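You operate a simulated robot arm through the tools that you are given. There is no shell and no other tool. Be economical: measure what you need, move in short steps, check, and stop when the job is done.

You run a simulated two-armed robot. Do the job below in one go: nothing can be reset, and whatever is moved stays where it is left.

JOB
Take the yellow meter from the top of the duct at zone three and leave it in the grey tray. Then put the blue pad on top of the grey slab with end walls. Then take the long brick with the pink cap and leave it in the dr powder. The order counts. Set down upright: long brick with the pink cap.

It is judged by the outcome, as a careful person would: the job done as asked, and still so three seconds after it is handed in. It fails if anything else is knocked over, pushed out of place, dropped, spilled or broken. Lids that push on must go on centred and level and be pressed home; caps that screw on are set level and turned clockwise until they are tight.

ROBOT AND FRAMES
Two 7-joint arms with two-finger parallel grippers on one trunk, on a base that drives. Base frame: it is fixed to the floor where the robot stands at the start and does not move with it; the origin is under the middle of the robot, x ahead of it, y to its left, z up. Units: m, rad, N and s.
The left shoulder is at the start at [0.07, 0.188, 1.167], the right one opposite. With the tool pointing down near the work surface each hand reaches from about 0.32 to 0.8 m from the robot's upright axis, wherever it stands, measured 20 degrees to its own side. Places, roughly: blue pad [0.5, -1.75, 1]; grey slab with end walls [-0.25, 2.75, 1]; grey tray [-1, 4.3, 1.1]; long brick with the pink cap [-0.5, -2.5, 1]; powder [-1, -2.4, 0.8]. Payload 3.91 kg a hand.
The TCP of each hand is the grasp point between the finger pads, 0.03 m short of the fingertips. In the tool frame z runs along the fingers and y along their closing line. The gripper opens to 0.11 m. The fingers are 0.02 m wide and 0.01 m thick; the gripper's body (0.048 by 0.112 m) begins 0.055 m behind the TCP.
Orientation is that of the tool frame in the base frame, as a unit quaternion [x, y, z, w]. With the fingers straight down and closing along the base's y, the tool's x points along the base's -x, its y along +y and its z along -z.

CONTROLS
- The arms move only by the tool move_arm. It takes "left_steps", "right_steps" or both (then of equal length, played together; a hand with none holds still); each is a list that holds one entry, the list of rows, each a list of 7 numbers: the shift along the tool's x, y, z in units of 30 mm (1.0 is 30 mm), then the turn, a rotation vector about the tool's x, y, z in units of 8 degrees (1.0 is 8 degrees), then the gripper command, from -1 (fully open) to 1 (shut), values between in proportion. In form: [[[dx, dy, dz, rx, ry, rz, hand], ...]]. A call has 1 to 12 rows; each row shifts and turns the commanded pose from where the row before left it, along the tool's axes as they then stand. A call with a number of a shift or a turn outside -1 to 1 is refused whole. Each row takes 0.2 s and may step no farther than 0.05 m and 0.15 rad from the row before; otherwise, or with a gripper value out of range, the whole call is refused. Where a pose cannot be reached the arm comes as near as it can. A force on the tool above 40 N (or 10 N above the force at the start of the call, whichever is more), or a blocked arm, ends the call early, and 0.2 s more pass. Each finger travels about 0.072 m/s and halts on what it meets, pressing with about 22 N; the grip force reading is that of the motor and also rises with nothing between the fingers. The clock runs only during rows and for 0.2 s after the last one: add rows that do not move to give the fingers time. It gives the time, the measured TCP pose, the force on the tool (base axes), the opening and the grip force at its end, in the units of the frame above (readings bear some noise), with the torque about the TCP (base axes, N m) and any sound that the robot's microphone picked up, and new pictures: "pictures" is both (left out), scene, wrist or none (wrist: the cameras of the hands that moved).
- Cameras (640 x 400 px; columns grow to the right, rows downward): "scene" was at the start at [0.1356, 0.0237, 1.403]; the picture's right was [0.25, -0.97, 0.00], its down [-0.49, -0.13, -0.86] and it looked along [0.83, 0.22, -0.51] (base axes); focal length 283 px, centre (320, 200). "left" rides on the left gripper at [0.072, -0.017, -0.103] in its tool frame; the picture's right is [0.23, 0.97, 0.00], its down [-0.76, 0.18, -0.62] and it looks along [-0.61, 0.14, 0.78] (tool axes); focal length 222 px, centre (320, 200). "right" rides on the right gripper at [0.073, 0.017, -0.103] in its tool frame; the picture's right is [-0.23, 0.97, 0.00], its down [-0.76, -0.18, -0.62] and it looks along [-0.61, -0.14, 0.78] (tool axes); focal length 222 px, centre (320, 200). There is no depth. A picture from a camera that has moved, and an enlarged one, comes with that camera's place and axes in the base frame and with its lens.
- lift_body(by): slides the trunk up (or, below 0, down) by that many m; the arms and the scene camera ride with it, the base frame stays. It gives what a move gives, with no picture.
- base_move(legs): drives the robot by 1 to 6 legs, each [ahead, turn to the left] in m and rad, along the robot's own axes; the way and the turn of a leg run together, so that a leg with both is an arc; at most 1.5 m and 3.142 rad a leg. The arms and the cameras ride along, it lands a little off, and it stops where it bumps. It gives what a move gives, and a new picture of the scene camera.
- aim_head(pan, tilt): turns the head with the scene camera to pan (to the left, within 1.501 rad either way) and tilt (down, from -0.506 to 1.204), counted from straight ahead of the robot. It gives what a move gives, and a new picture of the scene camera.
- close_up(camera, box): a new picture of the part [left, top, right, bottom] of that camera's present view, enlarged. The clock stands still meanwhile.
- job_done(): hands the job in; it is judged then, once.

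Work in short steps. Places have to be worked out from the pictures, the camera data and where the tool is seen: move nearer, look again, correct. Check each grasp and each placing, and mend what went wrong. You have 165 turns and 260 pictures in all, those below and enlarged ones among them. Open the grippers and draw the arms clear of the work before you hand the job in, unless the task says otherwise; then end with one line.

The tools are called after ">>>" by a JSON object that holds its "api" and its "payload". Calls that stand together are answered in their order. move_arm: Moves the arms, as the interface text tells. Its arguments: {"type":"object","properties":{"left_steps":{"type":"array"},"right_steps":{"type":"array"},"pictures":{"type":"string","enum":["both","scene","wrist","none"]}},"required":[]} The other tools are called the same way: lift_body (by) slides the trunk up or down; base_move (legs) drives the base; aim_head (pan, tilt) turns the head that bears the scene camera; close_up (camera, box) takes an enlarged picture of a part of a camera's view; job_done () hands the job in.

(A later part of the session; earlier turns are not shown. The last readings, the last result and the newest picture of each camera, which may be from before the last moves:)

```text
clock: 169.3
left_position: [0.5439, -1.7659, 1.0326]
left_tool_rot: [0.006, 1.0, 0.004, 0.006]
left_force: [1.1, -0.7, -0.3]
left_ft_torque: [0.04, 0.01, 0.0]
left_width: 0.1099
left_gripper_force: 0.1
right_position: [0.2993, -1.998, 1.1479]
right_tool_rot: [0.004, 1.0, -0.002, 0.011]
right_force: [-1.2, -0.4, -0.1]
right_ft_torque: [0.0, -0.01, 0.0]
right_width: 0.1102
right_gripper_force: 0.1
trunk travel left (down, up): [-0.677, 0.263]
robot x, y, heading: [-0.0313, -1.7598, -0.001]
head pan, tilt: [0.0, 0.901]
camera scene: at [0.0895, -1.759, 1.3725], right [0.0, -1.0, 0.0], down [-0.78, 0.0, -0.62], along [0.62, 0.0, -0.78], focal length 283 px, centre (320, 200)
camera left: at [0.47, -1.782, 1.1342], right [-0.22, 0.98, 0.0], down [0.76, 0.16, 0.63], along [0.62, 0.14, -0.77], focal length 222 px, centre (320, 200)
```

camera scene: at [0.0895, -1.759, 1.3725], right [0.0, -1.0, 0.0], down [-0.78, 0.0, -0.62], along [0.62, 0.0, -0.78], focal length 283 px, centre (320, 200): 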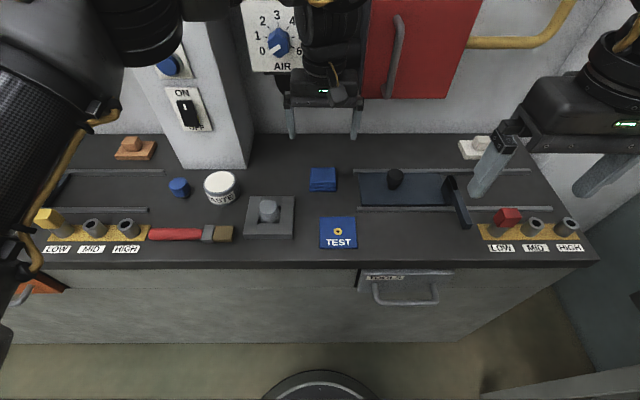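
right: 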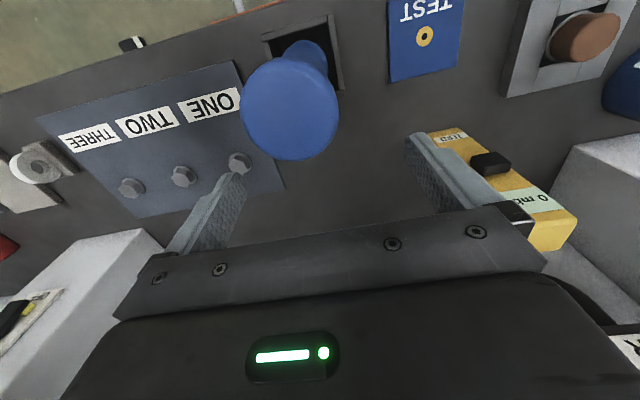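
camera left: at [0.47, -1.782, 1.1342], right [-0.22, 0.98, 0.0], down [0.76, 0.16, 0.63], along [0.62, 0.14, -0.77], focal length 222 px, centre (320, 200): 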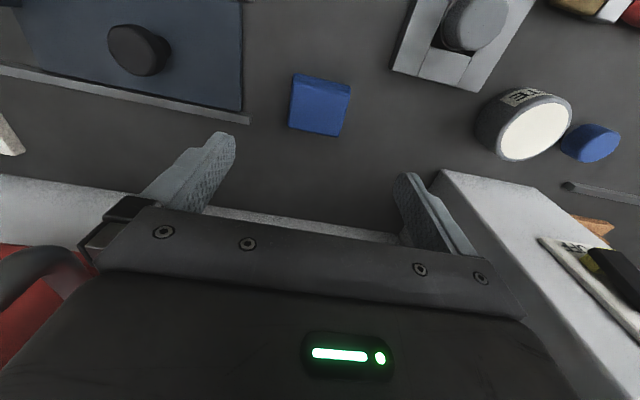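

Aligned. I narrow to 90 mm, descend to z ≈ 0.893 and close.

>>> {"api": "move_arm", "payload": {"left_steps": [[[0, 0, 1, 0, 0, 0, -0.64], [0, 0, 1, 0, 0, 0, -0.64], [0, 0, 1, 0, 0, 0, -0.64], [0, 0, 1, 0, 0, 0, -0.64], [0, 0, 0.6, 0, 0, 0, -0.64], [0, 0, 0, 0, 0, 0, -0.64], [0, 0, 0, 0, 0, 0, 1], [0, 0, 0, 0, 0, 0, 1], [0, 0, 0, 0, 0, 0, 1]]], "pictures": "both"}}

```text
clock: 171.3
left_position: [0.5443, -1.7655, 0.8938]
left_tool_rot: [0.006, 1.0, 0.005, 0.005]
left_force: [0.1, -0.1, 0.3]
left_ft_torque: [0.0, -0.02, -0.03]
left_width: 0.0643
left_gripper_force: 21.5
right_position: [0.3009, -1.9978, 1.1493]
right_tool_rot: [0.002, 1.0, -0.001, 0.009]
right_force: [-0.5, -0.1, 0.3]
right_ft_torque: [-0.02, -0.02, -0.02]
right_width: 0.1098
right_gripper_force: 0.0
trunk travel left (down, up): [-0.677, 0.263]
robot x, y, heading: [-0.0372, -1.761, -0.005]
head pan, tilt: [0.0, 0.901]
camera scene: at [0.0897, -1.7596, 1.3724], right [0.0, -1.0, 0.0], down [-0.78, 0.0, -0.62], along [0.62, 0.0, -0.78], focal length 283 px, centre (320, 200)
camera left: at [0.4714, -1.7816, 0.9972], right [-0.22, 0.98, 0.01], down [0.76, 0.16, 0.63], along [0.62, 0.14, -0.77], focal length 222 px, centre (320, 200)
```

scene: 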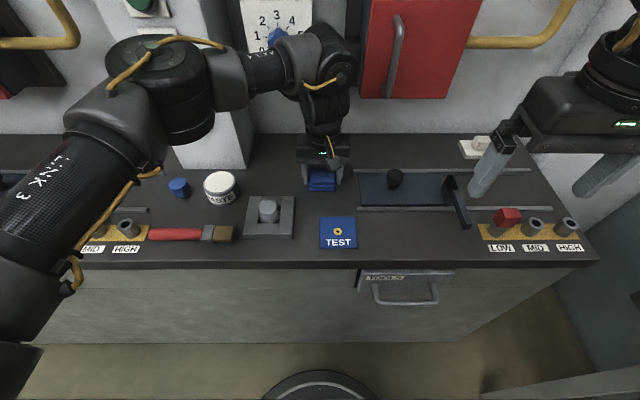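
left: 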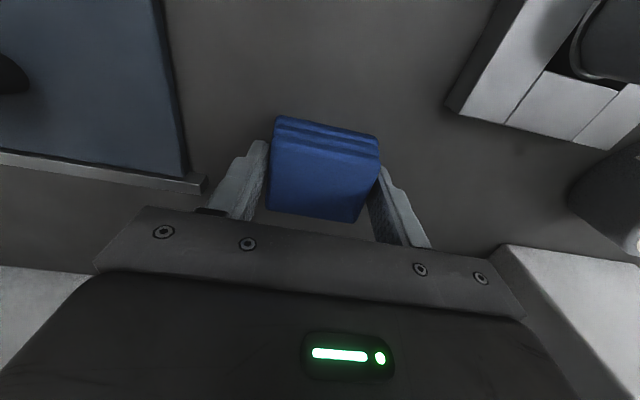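

Gripped at 64 mm. I lift straight up and draw back.

>>> {"api": "move_arm", "payload": {"left_steps": [[[0, 0, -1, 0, 0, 0, 1], [0, 0, -1, 0, 0, 0, 1], [0, 0, -1, 0, 0, 0, 1], [0, 0, -1, 0, 0, 0, 1], [0, 0, -1, 0, 0, 0, 1], [0, 0, -1, 0, 0, 0, 1], [0, 0, -1, 0, 0, 0, 1], [0.9, 0.7, -1, 0, 0, 0, 1], [0.9, 0.7, 0, 0, 0, 0, 1], [0.9, 0.7, 0, 0, 0, 0, 1], [0.9, 0.7, 0, 0, 0, 0, 1], [0, 0, 0, 0, 0, 0, 1]]], "pictures": "both"}}

```text
clock: 173.9
left_position: [0.4496, -1.6705, 1.1536]
left_tool_rot: [0.004, 1.0, 0.003, 0.005]
left_force: [-0.6, 0.8, -0.7]
left_ft_torque: [0.01, 0.02, 0.01]
left_width: 0.0644
left_gripper_force: 22.3
left hand out of reach, approached as far as the arm can: row 11
right_position: [0.3002, -1.9969, 1.1481]
right_tool_rot: [0.003, 1.0, -0.002, 0.011]
right_force: [0.7, -0.5, -0.5]
right_ft_torque: [0.0, 0.02, 0.0]
right_width: 0.1099
right_gripper_force: 0.0
trunk travel left (down, up): [-0.677, 0.263]
robot x, y, heading: [-0.0329, -1.7602, -0.005]
head pan, tilt: [0.0, 0.901]
camera scene: at [0.0896, -1.7587, 1.3724], right [0.0, -1.0, 0.0], down [-0.78, 0.0, -0.62], along [0.62, 0.0, -0.78], focal length 283 px, centre (320, 200)
camera left: at [0.3761, -1.6858, 1.2558], right [-0.22, 0.98, 0.0], down [0.76, 0.17, 0.63], along [0.62, 0.14, -0.77], focal length 222 px, centre (320, 200)
```

scene: 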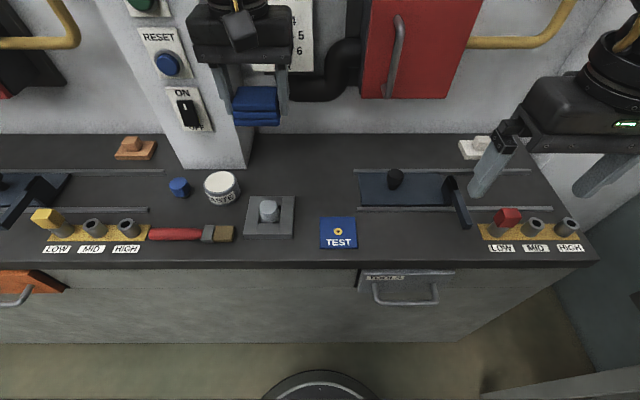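
left: 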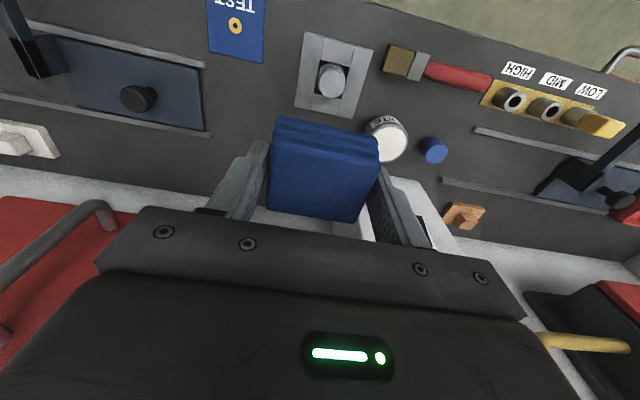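

Pad in hand. I back off, turn left and drive north up the aisle to the brick car.

>>> {"api": "base_move", "payload": {"legs": [[-0.35, 0], [0, 1.59], [1.4, 0], [1.45, 0]]}}

>>> {"api": "lift_body", "payload": {"by": 0.25}}

>>> {"api": "aim_head", "payload": {"pan": -0.05, "tilt": 0.5}}

>>> {"api": "close_up", "payload": {"camera": "scene", "box": [200, 80, 440, 230]}}

```text
clock: 193.3
left_position: [-0.579, 1.5503, 1.1546]
left_tool_rot: [0.717, -0.697, -0.007, 0.0]
left_force: [0.0, 0.5, -1.0]
left_ft_torque: [0.01, 0.0, -0.03]
left_width: 0.0646
left_gripper_force: 22.5
right_position: [-0.247, 1.414, 1.1484]
right_tool_rot: [0.718, -0.696, -0.007, -0.01]
right_force: [0.7, 0.1, 0.2]
right_ft_torque: [0.03, 0.01, 0.0]
right_width: 0.1099
right_gripper_force: 0.0
trunk travel left (down, up): [-0.677, 0.263]
robot x, y, heading: [-0.4732, 1.0665, 1.608]
head pan, tilt: [0.0, 0.901]
camera scene: at [-0.4777, 1.1961, 1.3725], right [1.0, 0.04, 0.0], down [0.03, -0.78, -0.62], along [-0.02, 0.62, -0.78], focal length 283 px, centre (320, 200)
```

scene: 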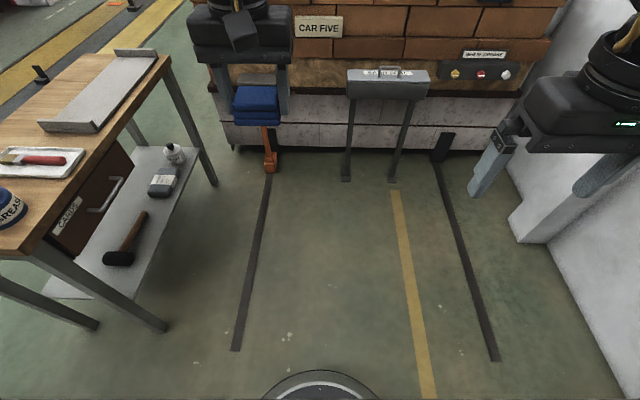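

```text
clock: 195.9
left_position: [-0.5784, 1.5495, 1.403]
left_tool_rot: [0.717, -0.697, -0.008, -0.001]
left_force: [-0.4, -0.6, -0.4]
left_ft_torque: [0.0, 0.0, -0.04]
left_width: 0.0643
left_gripper_force: 22.2
right_position: [-0.2465, 1.413, 1.3976]
right_tool_rot: [0.719, -0.695, -0.005, -0.008]
right_force: [0.9, -0.5, 0.6]
right_ft_torque: [-0.01, 0.01, 0.01]
right_width: 0.1101
right_gripper_force: 0.0
trunk travel left (down, up): [-0.927, 0.013]
robot x, y, heading: [-0.4678, 1.0655, 1.611]
head pan, tilt: [0.0, 0.901]
```

```text
clock: 196.8
left_position: [-0.5777, 1.55, 1.4037]
left_tool_rot: [0.717, -0.697, -0.007, 0.0]
left_force: [0.4, -0.3, -0.4]
left_ft_torque: [-0.01, 0.01, -0.01]
left_width: 0.0646
left_gripper_force: 21.9
right_position: [-0.2461, 1.4135, 1.3983]
right_tool_rot: [0.719, -0.695, -0.006, -0.008]
right_force: [-0.7, 0.1, -0.4]
right_ft_torque: [0.03, -0.01, -0.02]
right_width: 0.11
right_gripper_force: 0.1
trunk travel left (down, up): [-0.927, 0.013]
robot x, y, heading: [-0.4693, 1.0723, 1.609]
head pan, tilt: [-0.051, 0.499]
camera scene: at [-0.4737, 1.2118, 1.6562], right [1.0, -0.01, 0.0], down [-0.01, -0.48, -0.88], along [0.01, 0.88, -0.48], focal length 283 px, centre (320, 200)
```

scene: 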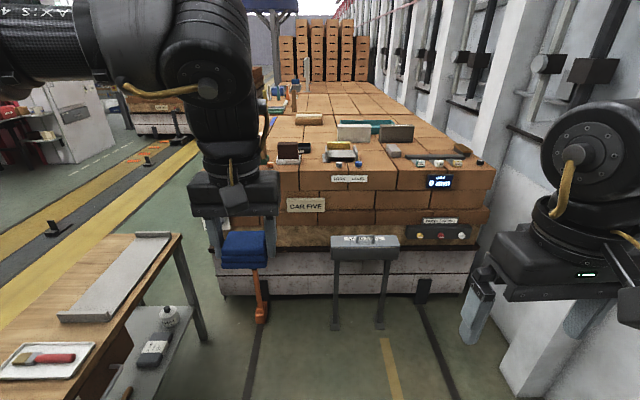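

```text
2.67 times, centred on (320, 155) of scene
camera zoom: at [-0.4737, 1.2118, 1.6562], right [1.0, -0.01, 0.0], down [-0.01, -0.48, -0.88], along [0.01, 0.88, -0.48], focal length 755 px, centre (320, 320)
```

zoom: 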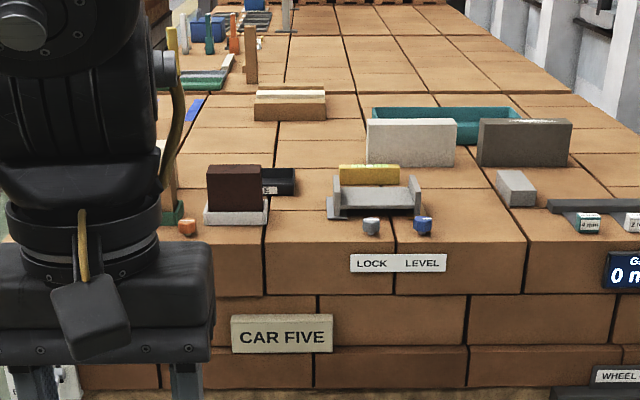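

The slab with end walls is at about (−0.33, 2.845) with a small tool stand in front of the car. I drive up to about (−0.45, 2.1), turned slightly right so the left arm can reach it.

>>> {"api": "base_move", "payload": {"legs": [[0, -0.06], [1.0, 0], [0, -0.35]]}}

>>> {"api": "aim_head", "payload": {"pan": 0.2, "tilt": 0.75}}

>>> {"api": "close_up", "payload": {"camera": "scene", "box": [200, 80, 440, 230]}}

```text
clock: 203.5
left_position: [-0.3699, 2.5591, 1.4026]
left_tool_rot: [-0.564, 0.826, 0.006, 0.002]
left_force: [-0.1, 1.2, -0.6]
left_ft_torque: [0.01, 0.02, 0.0]
left_width: 0.0644
left_gripper_force: 21.9
right_position: [-0.1156, 2.3047, 1.3977]
right_tool_rot: [-0.567, 0.823, 0.003, 0.01]
right_force: [0.2, 0.0, -0.5]
right_ft_torque: [0.02, -0.02, -0.03]
right_width: 0.1101
right_gripper_force: 0.0
trunk travel left (down, up): [-0.927, 0.013]
robot x, y, heading: [-0.4535, 2.0758, 1.212]
head pan, tilt: [-0.051, 0.499]
camera scene: at [-0.404, 2.2062, 1.6563], right [0.92, -0.4, 0.0], down [-0.19, -0.44, -0.88], along [0.35, 0.8, -0.48], focal length 283 px, centre (320, 200)
```

scene: 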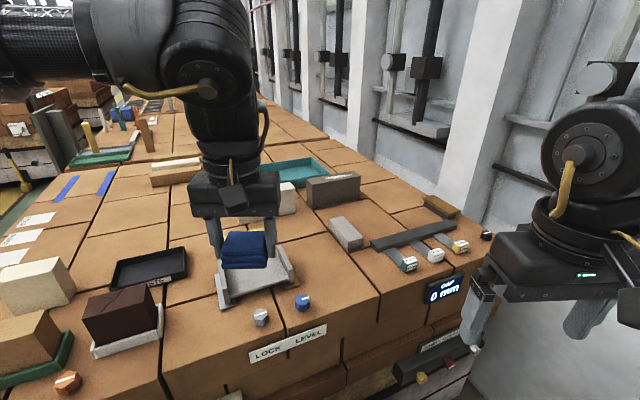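

```text
clock: 204.2
left_position: [-0.3678, 2.5574, 1.4045]
left_tool_rot: [-0.565, 0.825, 0.007, 0.003]
left_force: [-0.5, 0.6, -0.6]
left_ft_torque: [-0.01, 0.01, 0.0]
left_width: 0.0648
left_gripper_force: 22.4
right_position: [-0.1145, 2.3034, 1.3975]
right_tool_rot: [-0.567, 0.824, 0.004, 0.01]
right_force: [0.6, -1.0, 1.3]
right_ft_torque: [0.0, 0.02, -0.01]
right_width: 0.11
right_gripper_force: 0.1
trunk travel left (down, up): [-0.927, 0.013]
robot x, y, heading: [-0.4524, 2.0724, 1.214]
head pan, tilt: [0.201, 0.75]
camera scene: at [-0.4257, 2.2031, 1.6344], right [0.99, -0.16, 0.0], down [-0.11, -0.67, -0.73], along [0.12, 0.72, -0.68], focal length 283 px, centre (320, 200)
```

scene: 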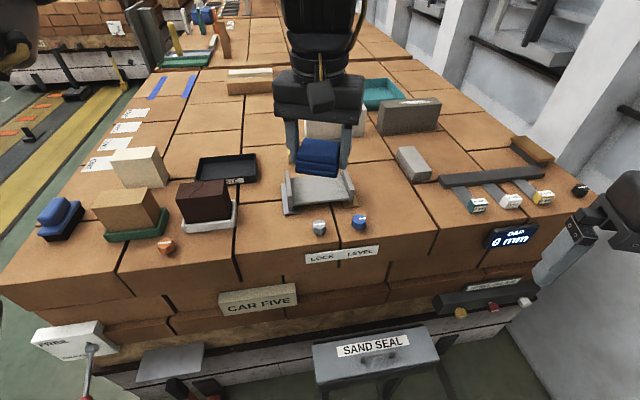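

```text
2.67 times, centred on (320, 155) of scene
camera zoom: at [-0.4257, 2.2031, 1.6344], right [0.99, -0.16, 0.0], down [-0.11, -0.67, -0.73], along [0.12, 0.72, -0.68], focal length 755 px, centre (320, 320)
```

zoom: 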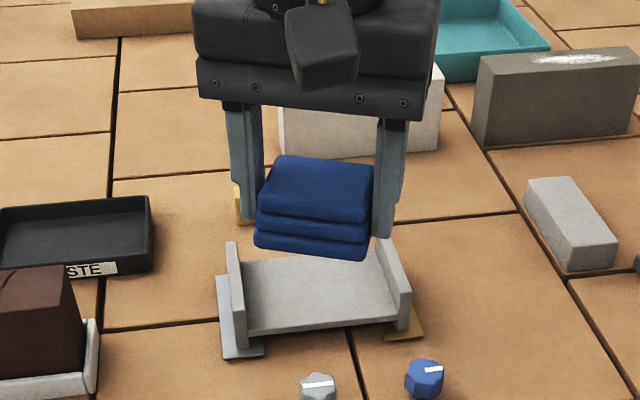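

The slab's clear bed is about x −0.412…−0.245, y 2.78…2.905, centre (−0.328, 2.845). It is a bit too far from here, so I shift the base left and forward past the tool stand.

>>> {"api": "base_move", "payload": {"legs": [[0, 1.356], [0.2, 0], [0, -1.52]]}}

>>> {"api": "aim_head", "payload": {"pan": 0.3, "tilt": 0.75}}

```text
clock: 212.9
left_position: [-0.4504, 2.6442, 1.4027]
left_tool_rot: [-0.489, 0.872, 0.005, 0.003]
left_force: [0.4, 0.6, 0.3]
left_ft_torque: [-0.02, 0.02, 0.01]
left_width: 0.0645
left_gripper_force: 22.0
right_position: [-0.2456, 2.3479, 1.3984]
right_tool_rot: [-0.492, 0.871, 0.003, 0.009]
right_force: [0.2, -0.4, -0.3]
right_ft_torque: [-0.02, 0.04, 0.01]
right_width: 0.11
right_gripper_force: 0.0
trunk travel left (down, up): [-0.927, 0.013]
robot x, y, heading: [-0.6178, 2.1828, 1.033]
head pan, tilt: [0.201, 0.75]
camera scene: at [-0.57, 2.3048, 1.6343], right [0.94, -0.33, 0.0], down [-0.23, -0.64, -0.73], along [0.24, 0.69, -0.68], focal length 283 px, centre (320, 200)
```

scene: 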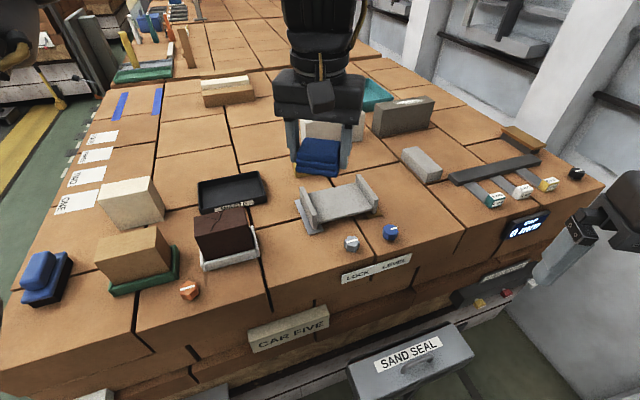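

```text
clock: 213.6
left_position: [-0.4497, 2.6436, 1.4027]
left_tool_rot: [-0.49, 0.872, 0.006, 0.004]
left_force: [-0.1, -0.1, -1.1]
left_ft_torque: [0.02, 0.0, -0.01]
left_width: 0.0643
left_gripper_force: 22.2
right_position: [-0.2454, 2.3479, 1.3981]
right_tool_rot: [-0.491, 0.871, 0.004, 0.009]
right_force: [-0.4, -0.6, 0.1]
right_ft_torque: [0.04, -0.01, -0.01]
right_width: 0.1103
right_gripper_force: 0.1
trunk travel left (down, up): [-0.927, 0.013]
robot x, y, heading: [-0.6202, 2.1825, 1.034]
head pan, tilt: [0.3, 0.75]
camera scene: at [-0.5776, 2.3068, 1.6344], right [0.97, -0.24, 0.0], down [-0.16, -0.66, -0.73], along [0.17, 0.71, -0.68], focal length 283 px, centre (320, 200)
```

scene: 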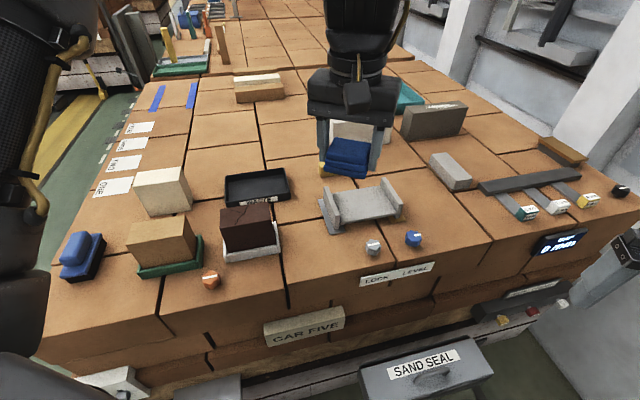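

I zoom in to re-measure the slab from here.

>>> {"api": "close_up", "payload": {"camera": "scene", "box": [290, 130, 450, 260]}}

```text
3.08 times, centred on (370, 195) of scene
camera zoom: at [-0.5776, 2.3068, 1.6344], right [0.97, -0.24, 0.0], down [-0.16, -0.66, -0.73], along [0.17, 0.71, -0.68], focal length 872 px, centre (166, 215)
```

zoom: 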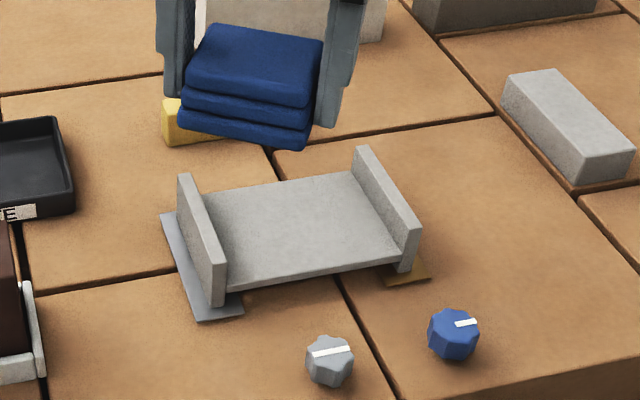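

Both views agree. I lower to z ≈ 1.25 and reach forward over the slab.

>>> {"api": "move_arm", "payload": {"left_steps": [[[0, 0, 1, 0, 0, 0, 1], [0, 0, 1, 0, 0, 0, 1], [0, 0, 1, 0, 0, 0, 1], [0, 0, 1, 0, 0, 0, 1], [0, 0, 1, 0, 0, 0, 1], [-0.85, 0, 0, 0, 0, 0, 1], [-0.85, 0, 0, 0, 0, 0, 1], [-0.85, 0, 0, 0, 0, 0, 1], [-0.85, 0, 0, 0, 0, 0, 1], [-0.85, 0, 0, 0, 0, 0, 1], [-0.85, 0, 0.6, 0, 0, 0, 1], [0, 0, 0, 0, 0, 0, 1]]], "pictures": "none"}}

```text
clock: 216.2
left_position: [-0.3709, 2.8092, 1.2602]
left_tool_rot: [-0.488, 0.873, 0.007, 0.003]
left_force: [-0.3, 0.5, -0.7]
left_ft_torque: [-0.01, -0.01, 0.02]
left_width: 0.0643
left_gripper_force: 22.1
left hand out of reach, approached as far as the arm can: row 1, 2, 3, 4, 5
right_position: [-0.246, 2.347, 1.3991]
right_tool_rot: [-0.491, 0.871, 0.003, 0.01]
right_force: [0.1, 0.9, 1.0]
right_ft_torque: [0.01, -0.03, 0.03]
right_width: 0.11
right_gripper_force: 0.0
trunk travel left (down, up): [-0.927, 0.013]
robot x, y, heading: [-0.623, 2.1809, 1.032]
head pan, tilt: [0.3, 0.75]
```

Now the last 5 cm forward, and turn the pad to line up with the slab.

>>> {"api": "move_arm", "payload": {"left_steps": [[[-0.85, -0.35, 0.5, 0, 0, 0, 1], [-0.85, -0.35, 0.5, 0, 0, 0, 1], [0, 0, 0.3, 0, 0, -0.772, 1], [0, 0, 0.3, 0, 0, -0.772, 1], [0, 0, 0, 0, 0, -0.772, 1], [0, 0, 0, 0, 0, -0.772, 1], [0, 0, 0, 0, 0, -0.772, 1], [0, 0, 0, 0, 0, 0, 1]]], "pictures": "both"}}

>>> {"api": "close_up", "payload": {"camera": "scene", "box": [290, 110, 450, 260]}}

```text
clock: 218.0
left_position: [-0.3479, 2.8179, 1.2254]
left_tool_rot: [-0.705, 0.709, 0.006, 0.004]
left_force: [-0.4, -0.1, -1.4]
left_ft_torque: [0.02, 0.02, 0.0]
left_width: 0.0645
left_gripper_force: 22.1
left hand out of reach, approached as far as the arm can: row 1, 2
right_position: [-0.2448, 2.3484, 1.3977]
right_tool_rot: [-0.492, 0.871, 0.003, 0.009]
right_force: [0.7, 0.1, 0.7]
right_ft_torque: [0.01, -0.01, 0.0]
right_width: 0.11
right_gripper_force: 0.1
trunk travel left (down, up): [-0.927, 0.013]
robot x, y, heading: [-0.6222, 2.1825, 1.03]
head pan, tilt: [0.3, 0.75]
camera scene: at [-0.5763, 2.3064, 1.6343], right [0.97, -0.24, 0.0], down [-0.16, -0.66, -0.73], along [0.17, 0.71, -0.68], focal length 283 px, centre (320, 200)
camera left: at [-0.3316, 2.7449, 1.3276], right [-0.98, -0.22, 0.0], down [-0.17, 0.75, 0.63], along [-0.14, 0.62, -0.77], focal length 222 px, centre (320, 200)
```

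scene: 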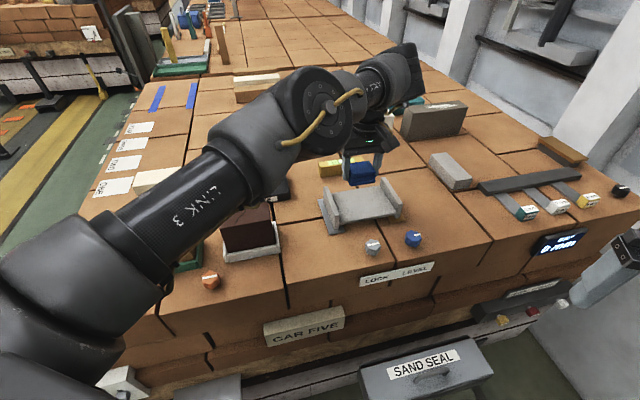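
left: 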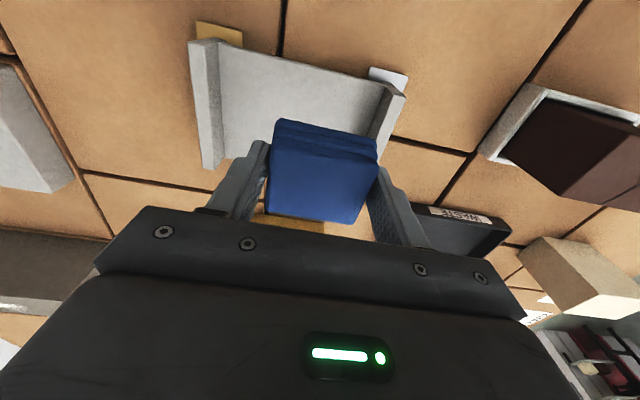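

```text
2.67 times, centred on (370, 185) of scene
camera zoom: at [-0.5763, 2.3064, 1.6343], right [0.97, -0.24, 0.0], down [-0.16, -0.66, -0.73], along [0.17, 0.71, -0.68], focal length 755 px, centre (187, 240)
```

zoom: 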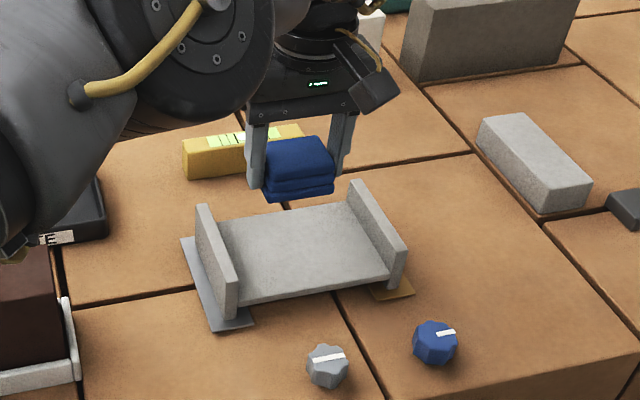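

Position checks out; the hand needs 2 cm right and 2.4 cm forward. I lower a bit, then make that shift.

>>> {"api": "move_arm", "payload": {"left_steps": [[[0, -0.35, 0.8, 0, 0, 0, 1], [0, -0.35, 0.8, 0, 0, 0, 1], [-0.4, 0, 0, 0, 0, 0, 1], [-0.4, 0, 0, 0, 0, 0, 1], [0, 0, 0, 0, 0, 0, 1]]], "pictures": "wrist"}}

```text
clock: 219.2
left_position: [-0.3439, 2.8268, 1.1775]
left_tool_rot: [-0.704, 0.71, 0.005, 0.007]
left_force: [0.5, 0.2, -0.6]
left_ft_torque: [-0.01, 0.0, -0.04]
left_width: 0.0644
left_gripper_force: 21.8
left hand out of reach, approached as far as the arm can: row 2, 3, 4
right_position: [-0.2444, 2.3483, 1.3972]
right_tool_rot: [-0.491, 0.871, 0.003, 0.009]
right_force: [0.2, -0.7, 0.1]
right_ft_torque: [0.0, 0.0, 0.0]
right_width: 0.1099
right_gripper_force: 0.0
trunk travel left (down, up): [-0.927, 0.013]
robot x, y, heading: [-0.6222, 2.1819, 1.034]
head pan, tilt: [0.3, 0.75]
camera left: at [-0.3279, 2.7546, 1.2799], right [-0.98, -0.22, 0.0], down [-0.17, 0.75, 0.64], along [-0.14, 0.62, -0.77], focal length 222 px, centre (320, 200)
```

left: 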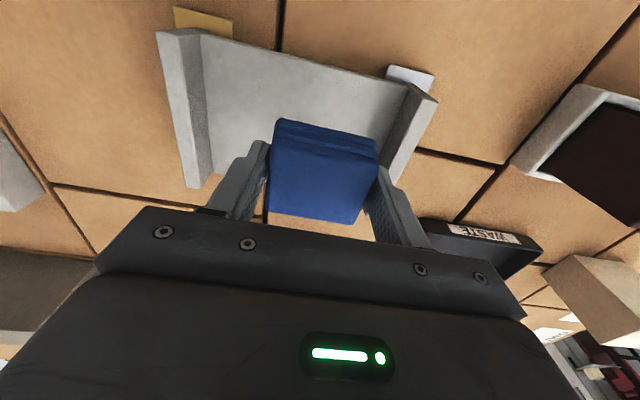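

The arm is at its reach limit, so I turn the base very slightly right, which swings the pad to the bed's middle.

>>> {"api": "base_move", "payload": {"legs": [[0, -0.03]]}}

>>> {"api": "move_arm", "payload": {"left_steps": [[[0, 0, 0.8, 0, 0, -0.2, 1], [-0.3, 0, 0, 0, 0, 0, 1], [-0.3, 0, 0, 0, 0, 0, 1], [0, 0, 0, 0, 0, 0, 1]]], "pictures": "wrist"}}

>>> {"api": "close_up", "payload": {"camera": "scene", "box": [300, 120, 440, 240]}}

```text
clock: 219.9
left_position: [-0.3259, 2.8208, 1.1769]
left_tool_rot: [-0.693, 0.721, 0.004, 0.005]
left_force: [-0.5, -0.4, -0.3]
left_ft_torque: [0.0, -0.02, -0.01]
left_width: 0.0643
left_gripper_force: 21.9
right_position: [-0.2398, 2.3373, 1.399]
right_tool_rot: [-0.478, 0.878, 0.002, 0.01]
right_force: [-0.1, -0.2, -1.5]
right_ft_torque: [-0.03, -0.04, -0.02]
right_width: 0.11
right_gripper_force: 0.1
trunk travel left (down, up): [-0.927, 0.013]
robot x, y, heading: [-0.6204, 2.1787, 1.002]
head pan, tilt: [0.3, 0.75]
camera scene: at [-0.5747, 2.3068, 1.6343], right [0.96, -0.27, 0.0], down [-0.18, -0.66, -0.73], along [0.19, 0.7, -0.68], focal length 283 px, centre (320, 200)
```

scene: 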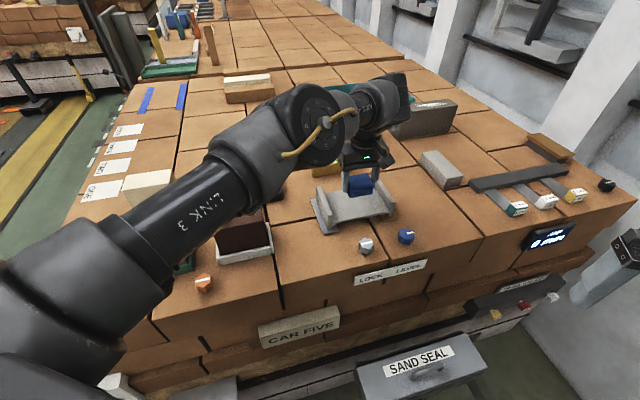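

```text
clock: 220.9
left_position: [-0.3326, 2.8279, 1.1534]
left_tool_rot: [-0.704, 0.711, 0.005, 0.007]
left_force: [0.7, -0.2, -0.8]
left_ft_torque: [-0.02, 0.0, 0.04]
left_width: 0.0644
left_gripper_force: 22.0
left hand out of reach, approached as far as the arm can: row 2, 3
right_position: [-0.2393, 2.3353, 1.3979]
right_tool_rot: [-0.478, 0.878, 0.003, 0.009]
right_force: [0.8, -0.1, -0.1]
right_ft_torque: [0.01, 0.03, 0.03]
right_width: 0.1101
right_gripper_force: 0.1
trunk travel left (down, up): [-0.927, 0.013]
robot x, y, heading: [-0.6213, 2.1821, 1.004]
head pan, tilt: [0.3, 0.75]
camera left: at [-0.3171, 2.7549, 1.2557], right [-0.98, -0.22, -0.01], down [-0.17, 0.75, 0.64], along [-0.13, 0.62, -0.77], focal length 222 px, centre (320, 200)
```

left: 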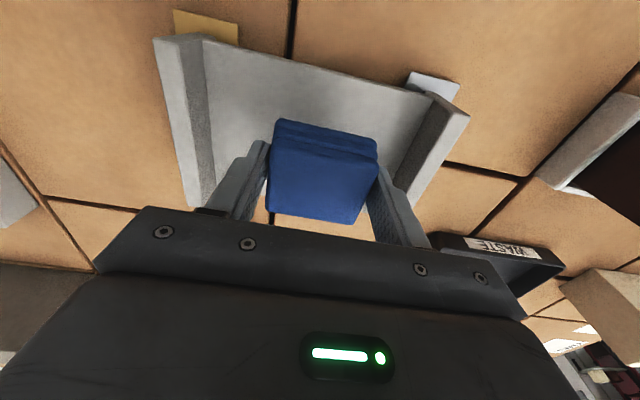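

```text
3.33 times, centred on (370, 180) of scene
camera zoom: at [-0.5726, 2.3047, 1.6344], right [0.96, -0.27, 0.0], down [-0.18, -0.66, -0.73], along [0.19, 0.71, -0.68], focal length 944 px, centre (153, 267)
```

zoom: 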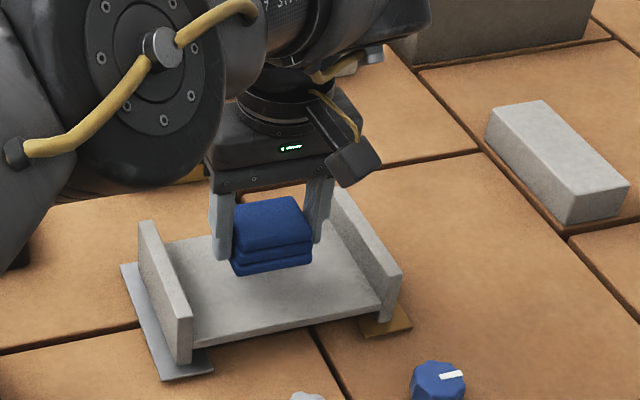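

The pad is well centred between the walls. I lower carefully until contact.

>>> {"api": "move_arm", "payload": {"left_steps": [[[0, 0, 0.5, 0, 0, 0, 1], [0, 0, 0.4, 0, 0, 0, 1], [0, 0, 0, 0, 0, 0, 1]]], "pictures": "none"}}

>>> {"api": "move_arm", "payload": {"left_steps": [[[0, 0, 0.1, 0, 0, 0, 1], [0, 0, 0.1, 0, 0, 0, 1], [0, 0, 0, 0, 0, 0, 1]]], "pictures": "none"}}

>>> {"api": "close_up", "payload": {"camera": "scene", "box": [300, 120, 440, 240]}}

```text
clock: 221.7
left_position: [-0.3357, 2.8279, 1.1271]
left_tool_rot: [-0.703, 0.711, 0.005, 0.008]
left_force: [-0.7, -0.6, -0.1]
left_ft_torque: [0.0, 0.01, -0.02]
left_width: 0.0644
left_gripper_force: 22.2
right_position: [-0.241, 2.3352, 1.3984]
right_tool_rot: [-0.479, 0.878, 0.004, 0.01]
right_force: [0.2, 0.6, 0.7]
right_ft_torque: [0.0, 0.01, -0.01]
right_width: 0.1098
right_gripper_force: 0.1
trunk travel left (down, up): [-0.927, 0.013]
robot x, y, heading: [-0.6235, 2.1826, 1.002]
head pan, tilt: [0.3, 0.75]
```

```text
clock: 222.5
left_position: [-0.3354, 2.8282, 1.1215]
left_tool_rot: [-0.703, 0.711, 0.005, 0.008]
left_force: [0.1, 0.3, 0.3]
left_ft_torque: [0.01, 0.01, 0.01]
left_width: 0.0645
left_gripper_force: 22.1
left hand out of reach, approached as far as the arm can: row 2
right_position: [-0.2403, 2.3352, 1.3984]
right_tool_rot: [-0.478, 0.878, 0.004, 0.009]
right_force: [0.1, 0.2, 0.4]
right_ft_torque: [0.01, -0.02, 0.03]
right_width: 0.1102
right_gripper_force: 0.0
trunk travel left (down, up): [-0.927, 0.013]
robot x, y, heading: [-0.6183, 2.1836, 0.996]
head pan, tilt: [0.3, 0.75]
```

```text
3.33 times, centred on (370, 180) of scene
camera zoom: at [-0.5736, 2.3052, 1.6344], right [0.96, -0.27, 0.0], down [-0.18, -0.66, -0.73], along [0.19, 0.71, -0.68], focal length 944 px, centre (153, 267)
```

zoom: 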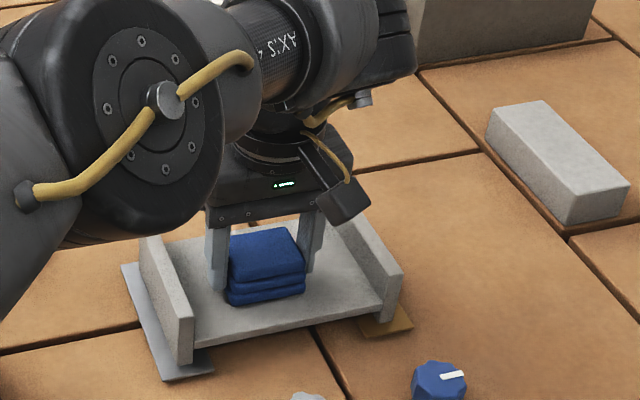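

Almost there. I continue down with a hair of retraction to stay in reach.

>>> {"api": "move_arm", "payload": {"left_steps": [[[0.1, 0, 0.1, 0, 0, 0, 1], [0.05, 0, 0.1, 0, 0, 0, 1], [0, 0, 0, 0, 0, 0, 1]]], "pictures": "none"}}

>>> {"api": "move_arm", "payload": {"left_steps": [[[0.05, 0, 0.1, 0, 0, 0, 1], [0, 0, 0, 0, 0, 0, 1]]], "pictures": "none"}}

```text
clock: 223.3
left_position: [-0.3354, 2.825, 1.1192]
left_tool_rot: [-0.704, 0.71, 0.006, 0.009]
left_force: [3.3, 12.6, 27.5]
left_ft_torque: [-0.07, 0.14, 0.01]
left_width: 0.0644
left_gripper_force: 22.3
right_position: [-0.2406, 2.3355, 1.4006]
right_tool_rot: [-0.478, 0.878, 0.003, 0.01]
right_force: [0.1, -0.4, -0.4]
right_ft_torque: [0.0, 0.0, -0.03]
right_width: 0.1101
right_gripper_force: 0.1
trunk travel left (down, up): [-0.927, 0.013]
robot x, y, heading: [-0.6232, 2.1821, 0.998]
head pan, tilt: [0.3, 0.75]
```

```text
clock: 223.9
left_position: [-0.3347, 2.823, 1.1153]
left_tool_rot: [-0.704, 0.711, 0.006, 0.009]
left_force: [3.6, 14.1, 30.1]
left_ft_torque: [0.25, 0.1, -0.04]
left_width: 0.0646
left_gripper_force: 21.8
right_position: [-0.2416, 2.3348, 1.3993]
right_tool_rot: [-0.478, 0.878, 0.003, 0.01]
right_force: [0.5, -0.5, 0.9]
right_ft_torque: [0.0, -0.01, -0.02]
right_width: 0.11
right_gripper_force: 0.1
trunk travel left (down, up): [-0.927, 0.013]
robot x, y, heading: [-0.6201, 2.182, 1.001]
head pan, tilt: [0.3, 0.75]
```

It is in contact with about 30 N. I stop, ease up and check that the slab hasn't moved.

>>> {"api": "move_arm", "payload": {"left_steps": [[[-0.05, 0, -0.1, 0, 0, 0, 1], [0, 0, 0, 0, 0, 0, 1]]], "pictures": "wrist"}}

>>> {"api": "close_up", "payload": {"camera": "scene", "box": [300, 120, 440, 240]}}

```text
clock: 224.5
left_position: [-0.3357, 2.822, 1.1147]
left_tool_rot: [-0.703, 0.711, 0.005, 0.006]
left_force: [1.8, 7.2, 17.0]
left_ft_torque: [0.36, -0.12, -0.02]
left_width: 0.0644
left_gripper_force: 21.8
right_position: [-0.2406, 2.3355, 1.398]
right_tool_rot: [-0.478, 0.878, 0.003, 0.01]
right_force: [0.3, 0.4, -0.3]
right_ft_torque: [-0.01, 0.01, 0.03]
right_width: 0.1099
right_gripper_force: 0.0
trunk travel left (down, up): [-0.927, 0.013]
robot x, y, heading: [-0.6241, 2.1797, 1.001]
head pan, tilt: [0.3, 0.75]
camera left: at [-0.32, 2.7496, 1.2177], right [-0.98, -0.22, -0.01], down [-0.17, 0.75, 0.63], along [-0.13, 0.62, -0.77], focal length 222 px, centre (320, 200)
```

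left: 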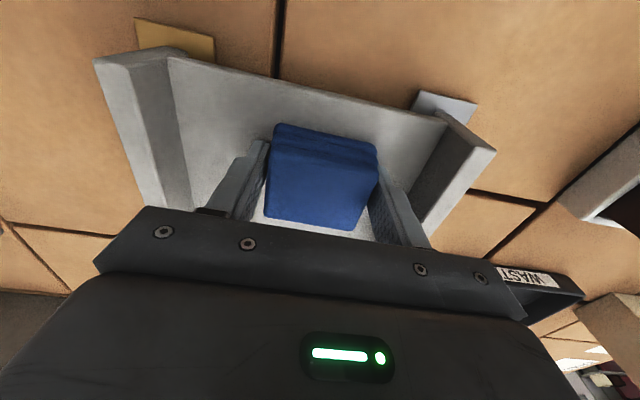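

```text
3.33 times, centred on (370, 180) of scene
camera zoom: at [-0.5744, 2.3041, 1.6343], right [0.96, -0.27, 0.0], down [-0.18, -0.66, -0.73], along [0.19, 0.71, -0.68], focal length 944 px, centre (153, 267)
```

zoom: 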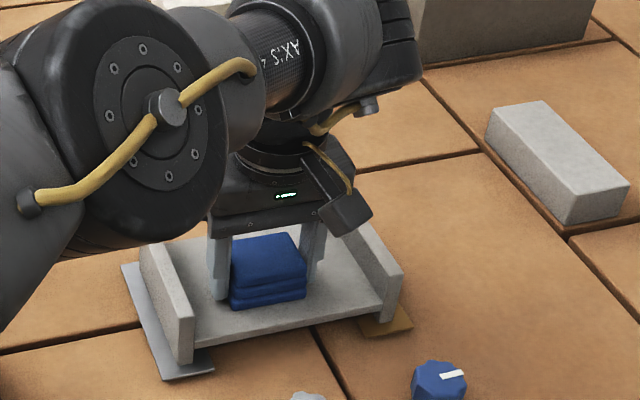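

The slab hasn't moved and the pad sits flat on it. I unload slightly, then open the fingers only to ~77 mm to stay clear of the walls, and lift.

>>> {"api": "move_arm", "payload": {"left_steps": [[[0, 0, -0.07, 0, 0, 0, 1], [0, 0, 0, 0, 0, 0, 1], [0, 0, 0, 0, 0, 0, -0.25], [0, 0, 0, 0, 0, 0, -0.4], [0, 0, 0, 0, 0, 0, -0.45], [0, 0, 0, 0, 0, 0, -0.45]]], "pictures": "wrist"}}

```text
clock: 225.9
left_position: [-0.3347, 2.8243, 1.1173]
left_tool_rot: [-0.704, 0.71, 0.005, 0.006]
left_force: [-0.1, 0.9, 0.5]
left_ft_torque: [-0.02, -0.02, -0.01]
left_width: 0.0797
left_gripper_force: 0.1
right_position: [-0.2402, 2.3369, 1.3987]
right_tool_rot: [-0.478, 0.878, 0.003, 0.01]
right_force: [0.7, -0.5, 0.0]
right_ft_torque: [0.01, 0.02, -0.01]
right_width: 0.1097
right_gripper_force: 0.1
trunk travel left (down, up): [-0.927, 0.013]
robot x, y, heading: [-0.6209, 2.1846, 1.001]
head pan, tilt: [0.3, 0.75]
camera left: at [-0.3194, 2.7506, 1.2198], right [-0.98, -0.22, -0.01], down [-0.17, 0.75, 0.63], along [-0.13, 0.62, -0.77], focal length 222 px, centre (320, 200)
```

left: 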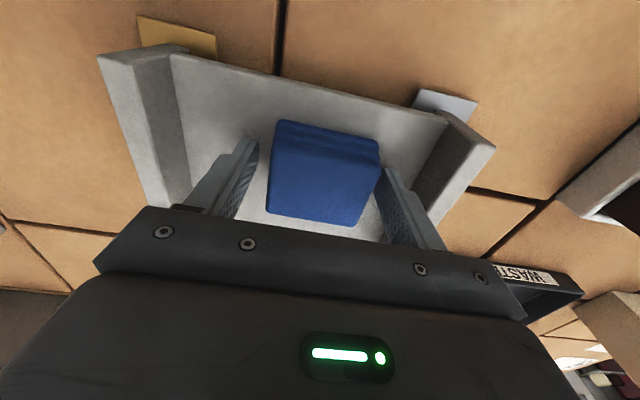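

Released cleanly. I raise with slight retraction, then draw back.

>>> {"api": "move_arm", "payload": {"left_steps": [[[0.05, 0, -1, 0, 0, 0, -0.45], [0.2, 0, -1, 0, 0, 0, -0.45], [0.3, 0, -1, 0, 0, 0, -0.45], [0.5, 0, -1, 0, 0, 0, -0.45], [0.7, 0, -1, 0, 0, 0, -0.45], [0.9, 0, -1, 0, 0, 0, -0.45], [1, 0, -1, 0, 0, 0.7, -0.45], [1, 0, -1, 0, 0, 0.8, -0.45], [1, 0, -0.5, 0, 0, 0.8, -0.45], [1, 0, 0, 0, 0, 0.8, -0.45], [0, 0, 0, 0, 0, 0.8, -0.45], [0, 0, 0, 0, 0, 0, -0.45]]], "pictures": "none"}}

>>> {"api": "close_up", "payload": {"camera": "scene", "box": [240, 100, 440, 250]}}

```text
clock: 228.5
left_position: [-0.3436, 2.6406, 1.3581]
left_tool_rot: [-0.485, 0.874, 0.006, 0.004]
left_force: [-0.4, -0.3, -0.2]
left_ft_torque: [-0.04, -0.02, 0.03]
left_width: 0.08
left_gripper_force: 0.1
left hand out of reach, approached as far as the arm can: row 6, 7, 10
right_position: [-0.2396, 2.3363, 1.3981]
right_tool_rot: [-0.478, 0.878, 0.003, 0.009]
right_force: [0.2, -0.4, -0.8]
right_ft_torque: [-0.03, -0.03, 0.02]
right_width: 0.1101
right_gripper_force: 0.0
trunk travel left (down, up): [-0.927, 0.013]
robot x, y, heading: [-0.6187, 2.1835, 1.001]
head pan, tilt: [0.3, 0.75]
```

```text
2.67 times, centred on (340, 175) of scene
camera zoom: at [-0.5734, 2.3051, 1.6344], right [0.96, -0.27, 0.0], down [-0.18, -0.66, -0.73], along [0.19, 0.71, -0.68], focal length 755 px, centre (267, 267)
```

zoom: 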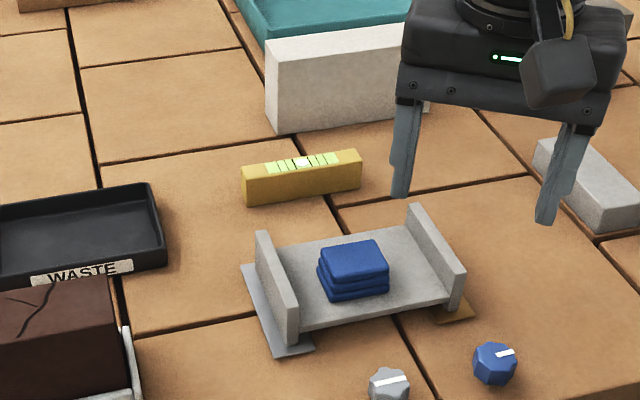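

The pad rests on the slab between its end walls. Now the brick: I retrace out past the tool stand and drive south to the sample table.

>>> {"api": "base_move", "payload": {"legs": [[0, 1.57], [-0.2, 0], [0, 2.165], [1.4, 0], [1.4, 0], [0.6, 0]]}}

>>> {"api": "aim_head", "payload": {"pan": -0.2, "tilt": 0.6}}

>>> {"api": "close_up", "payload": {"camera": "scene", "box": [150, 60, 470, 260]}}

```text
clock: 246.9
left_position: [-0.5945, 0.091, 1.3647]
left_tool_rot: [0.749, 0.662, -0.029, -0.006]
left_force: [-0.3, 1.9, 0.0]
left_ft_torque: [-0.06, -0.07, 0.02]
left_width: 0.08
left_gripper_force: 0.1
right_position: [-0.8029, 0.3185, 1.3974]
right_tool_rot: [0.744, 0.667, -0.009, 0.013]
right_force: [-0.7, 0.4, -1.4]
right_ft_torque: [-0.06, -0.08, -0.02]
right_width: 0.11
right_gripper_force: 0.1
trunk travel left (down, up): [-0.927, 0.013]
robot x, y, heading: [-0.5312, 0.6197, -1.786]
head pan, tilt: [0.3, 0.75]
stopped in leg 5: the robot was blocked; the commanded pose is now the measured one
camera scene: at [-0.5413, 0.4972, 1.6352], right [-1.0, -0.09, -0.01], down [-0.05, 0.68, -0.74], along [0.07, -0.73, -0.68], focal length 283 px, centre (320, 200)
```

scene: 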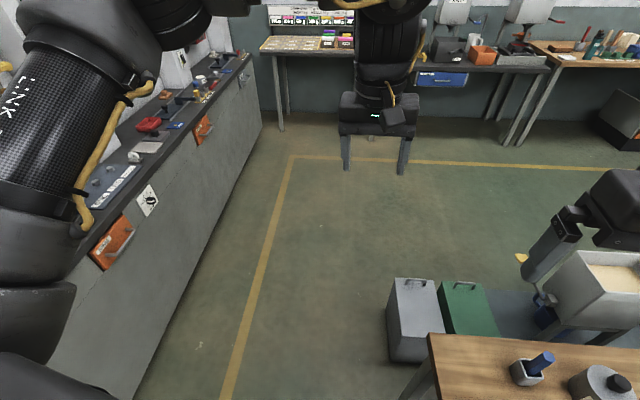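

```text
clock: 247.8
left_position: [-0.5817, 0.0803, 1.3606]
left_tool_rot: [0.746, 0.665, -0.03, -0.011]
left_force: [0.5, -0.4, -0.3]
left_ft_torque: [0.01, 0.02, 0.0]
left_width: 0.0795
left_gripper_force: 0.2
right_position: [-0.7904, 0.3059, 1.3963]
right_tool_rot: [0.744, 0.668, -0.008, 0.007]
right_force: [0.6, 0.8, -1.1]
right_ft_torque: [0.01, 0.0, 0.01]
right_width: 0.1101
right_gripper_force: 0.1
trunk travel left (down, up): [-0.927, 0.013]
robot x, y, heading: [-0.5274, 0.6168, -1.779]
head pan, tilt: [-0.201, 0.6]
camera scene: at [-0.5707, 0.4852, 1.647], right [-0.92, 0.4, 0.0], down [0.22, 0.52, -0.82], along [-0.33, -0.75, -0.57], focal length 283 px, centre (320, 200)
```

scene: 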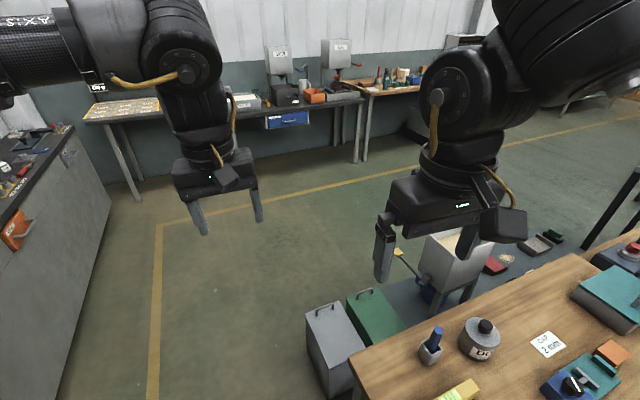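

```text
2.00 times, centred on (310, 160) of scene
camera zoom: at [-0.5707, 0.4852, 1.647], right [-0.92, 0.4, 0.0], down [0.22, 0.52, -0.82], along [-0.33, -0.75, -0.57], focal length 566 px, centre (340, 280)
```

zoom: 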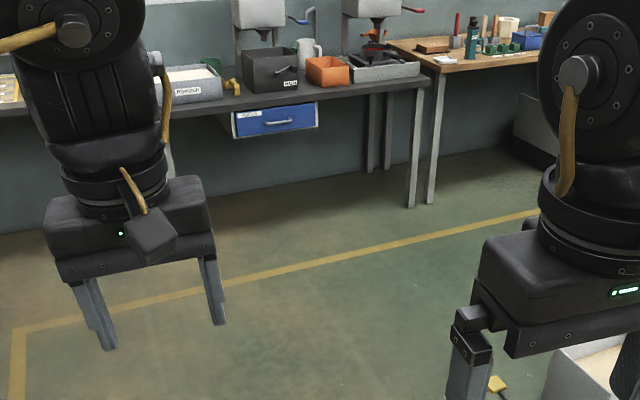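

The base brushed the table's edge at (−0.53, 0.62); the things on it look undisturbed and upright. I back off, swing out to x ≈ −0.3, and go on in checked stages.

>>> {"api": "base_move", "payload": {"legs": [[-0.2, 0], [0, 0.45], [0.83, 0]]}}

>>> {"api": "aim_head", "payload": {"pan": -1.2, "tilt": 0.6}}

```text
clock: 254.8
left_position: [-0.1119, -0.4934, 1.3611]
left_tool_rot: [0.582, 0.813, -0.032, -0.003]
left_force: [-0.3, 0.4, 0.2]
left_ft_torque: [0.01, -0.01, 0.0]
left_width: 0.0798
left_gripper_force: 0.1
right_position: [-0.3995, -0.3793, 1.3968]
right_tool_rot: [0.578, 0.816, -0.007, 0.011]
right_force: [-0.5, 0.4, -0.3]
right_ft_torque: [-0.04, 0.0, -0.03]
right_width: 0.1098
right_gripper_force: 0.0
trunk travel left (down, up): [-0.927, 0.013]
robot x, y, heading: [-0.2899, 0.0165, -1.338]
head pan, tilt: [-0.201, 0.6]
camera scene: at [-0.2772, -0.1216, 1.6474], right [-1.0, -0.03, 0.0], down [-0.02, 0.56, -0.83], along [0.03, -0.83, -0.56], focal length 283 px, centre (320, 200)
```

scene: 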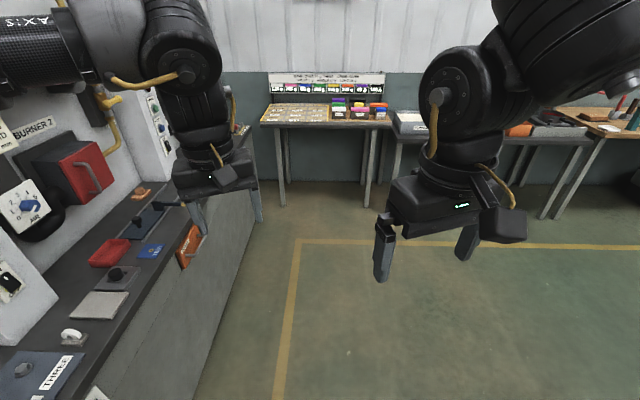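

```text
clock: 256.0
left_position: [-0.1114, -0.494, 1.3607]
left_tool_rot: [0.582, 0.813, -0.031, -0.004]
left_force: [-0.2, -0.4, 0.1]
left_ft_torque: [-0.01, -0.01, -0.02]
left_width: 0.0797
left_gripper_force: 0.0
right_position: [-0.3983, -0.3812, 1.3966]
right_tool_rot: [0.579, 0.815, -0.008, 0.011]
right_force: [0.0, -1.8, 0.1]
right_ft_torque: [0.01, -0.01, -0.05]
right_width: 0.11
right_gripper_force: 0.0
trunk travel left (down, up): [-0.927, 0.013]
robot x, y, heading: [-0.2909, 0.0138, -1.338]
head pan, tilt: [-1.201, 0.6]
camera scene: at [-0.3525, -0.0847, 1.6473], right [-0.57, 0.82, 0.0], down [0.46, 0.32, -0.83], along [-0.68, -0.47, -0.56], focal length 283 px, centre (320, 200)
```

scene: 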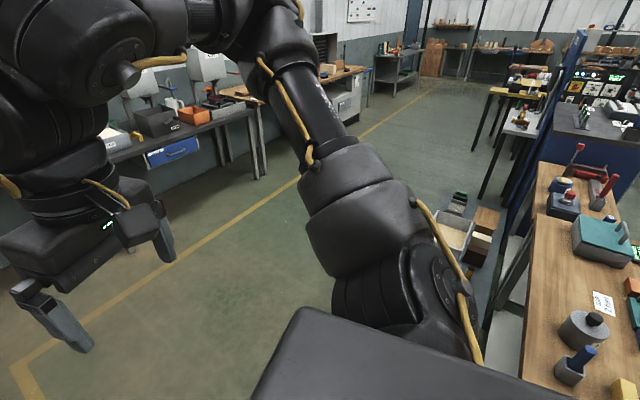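

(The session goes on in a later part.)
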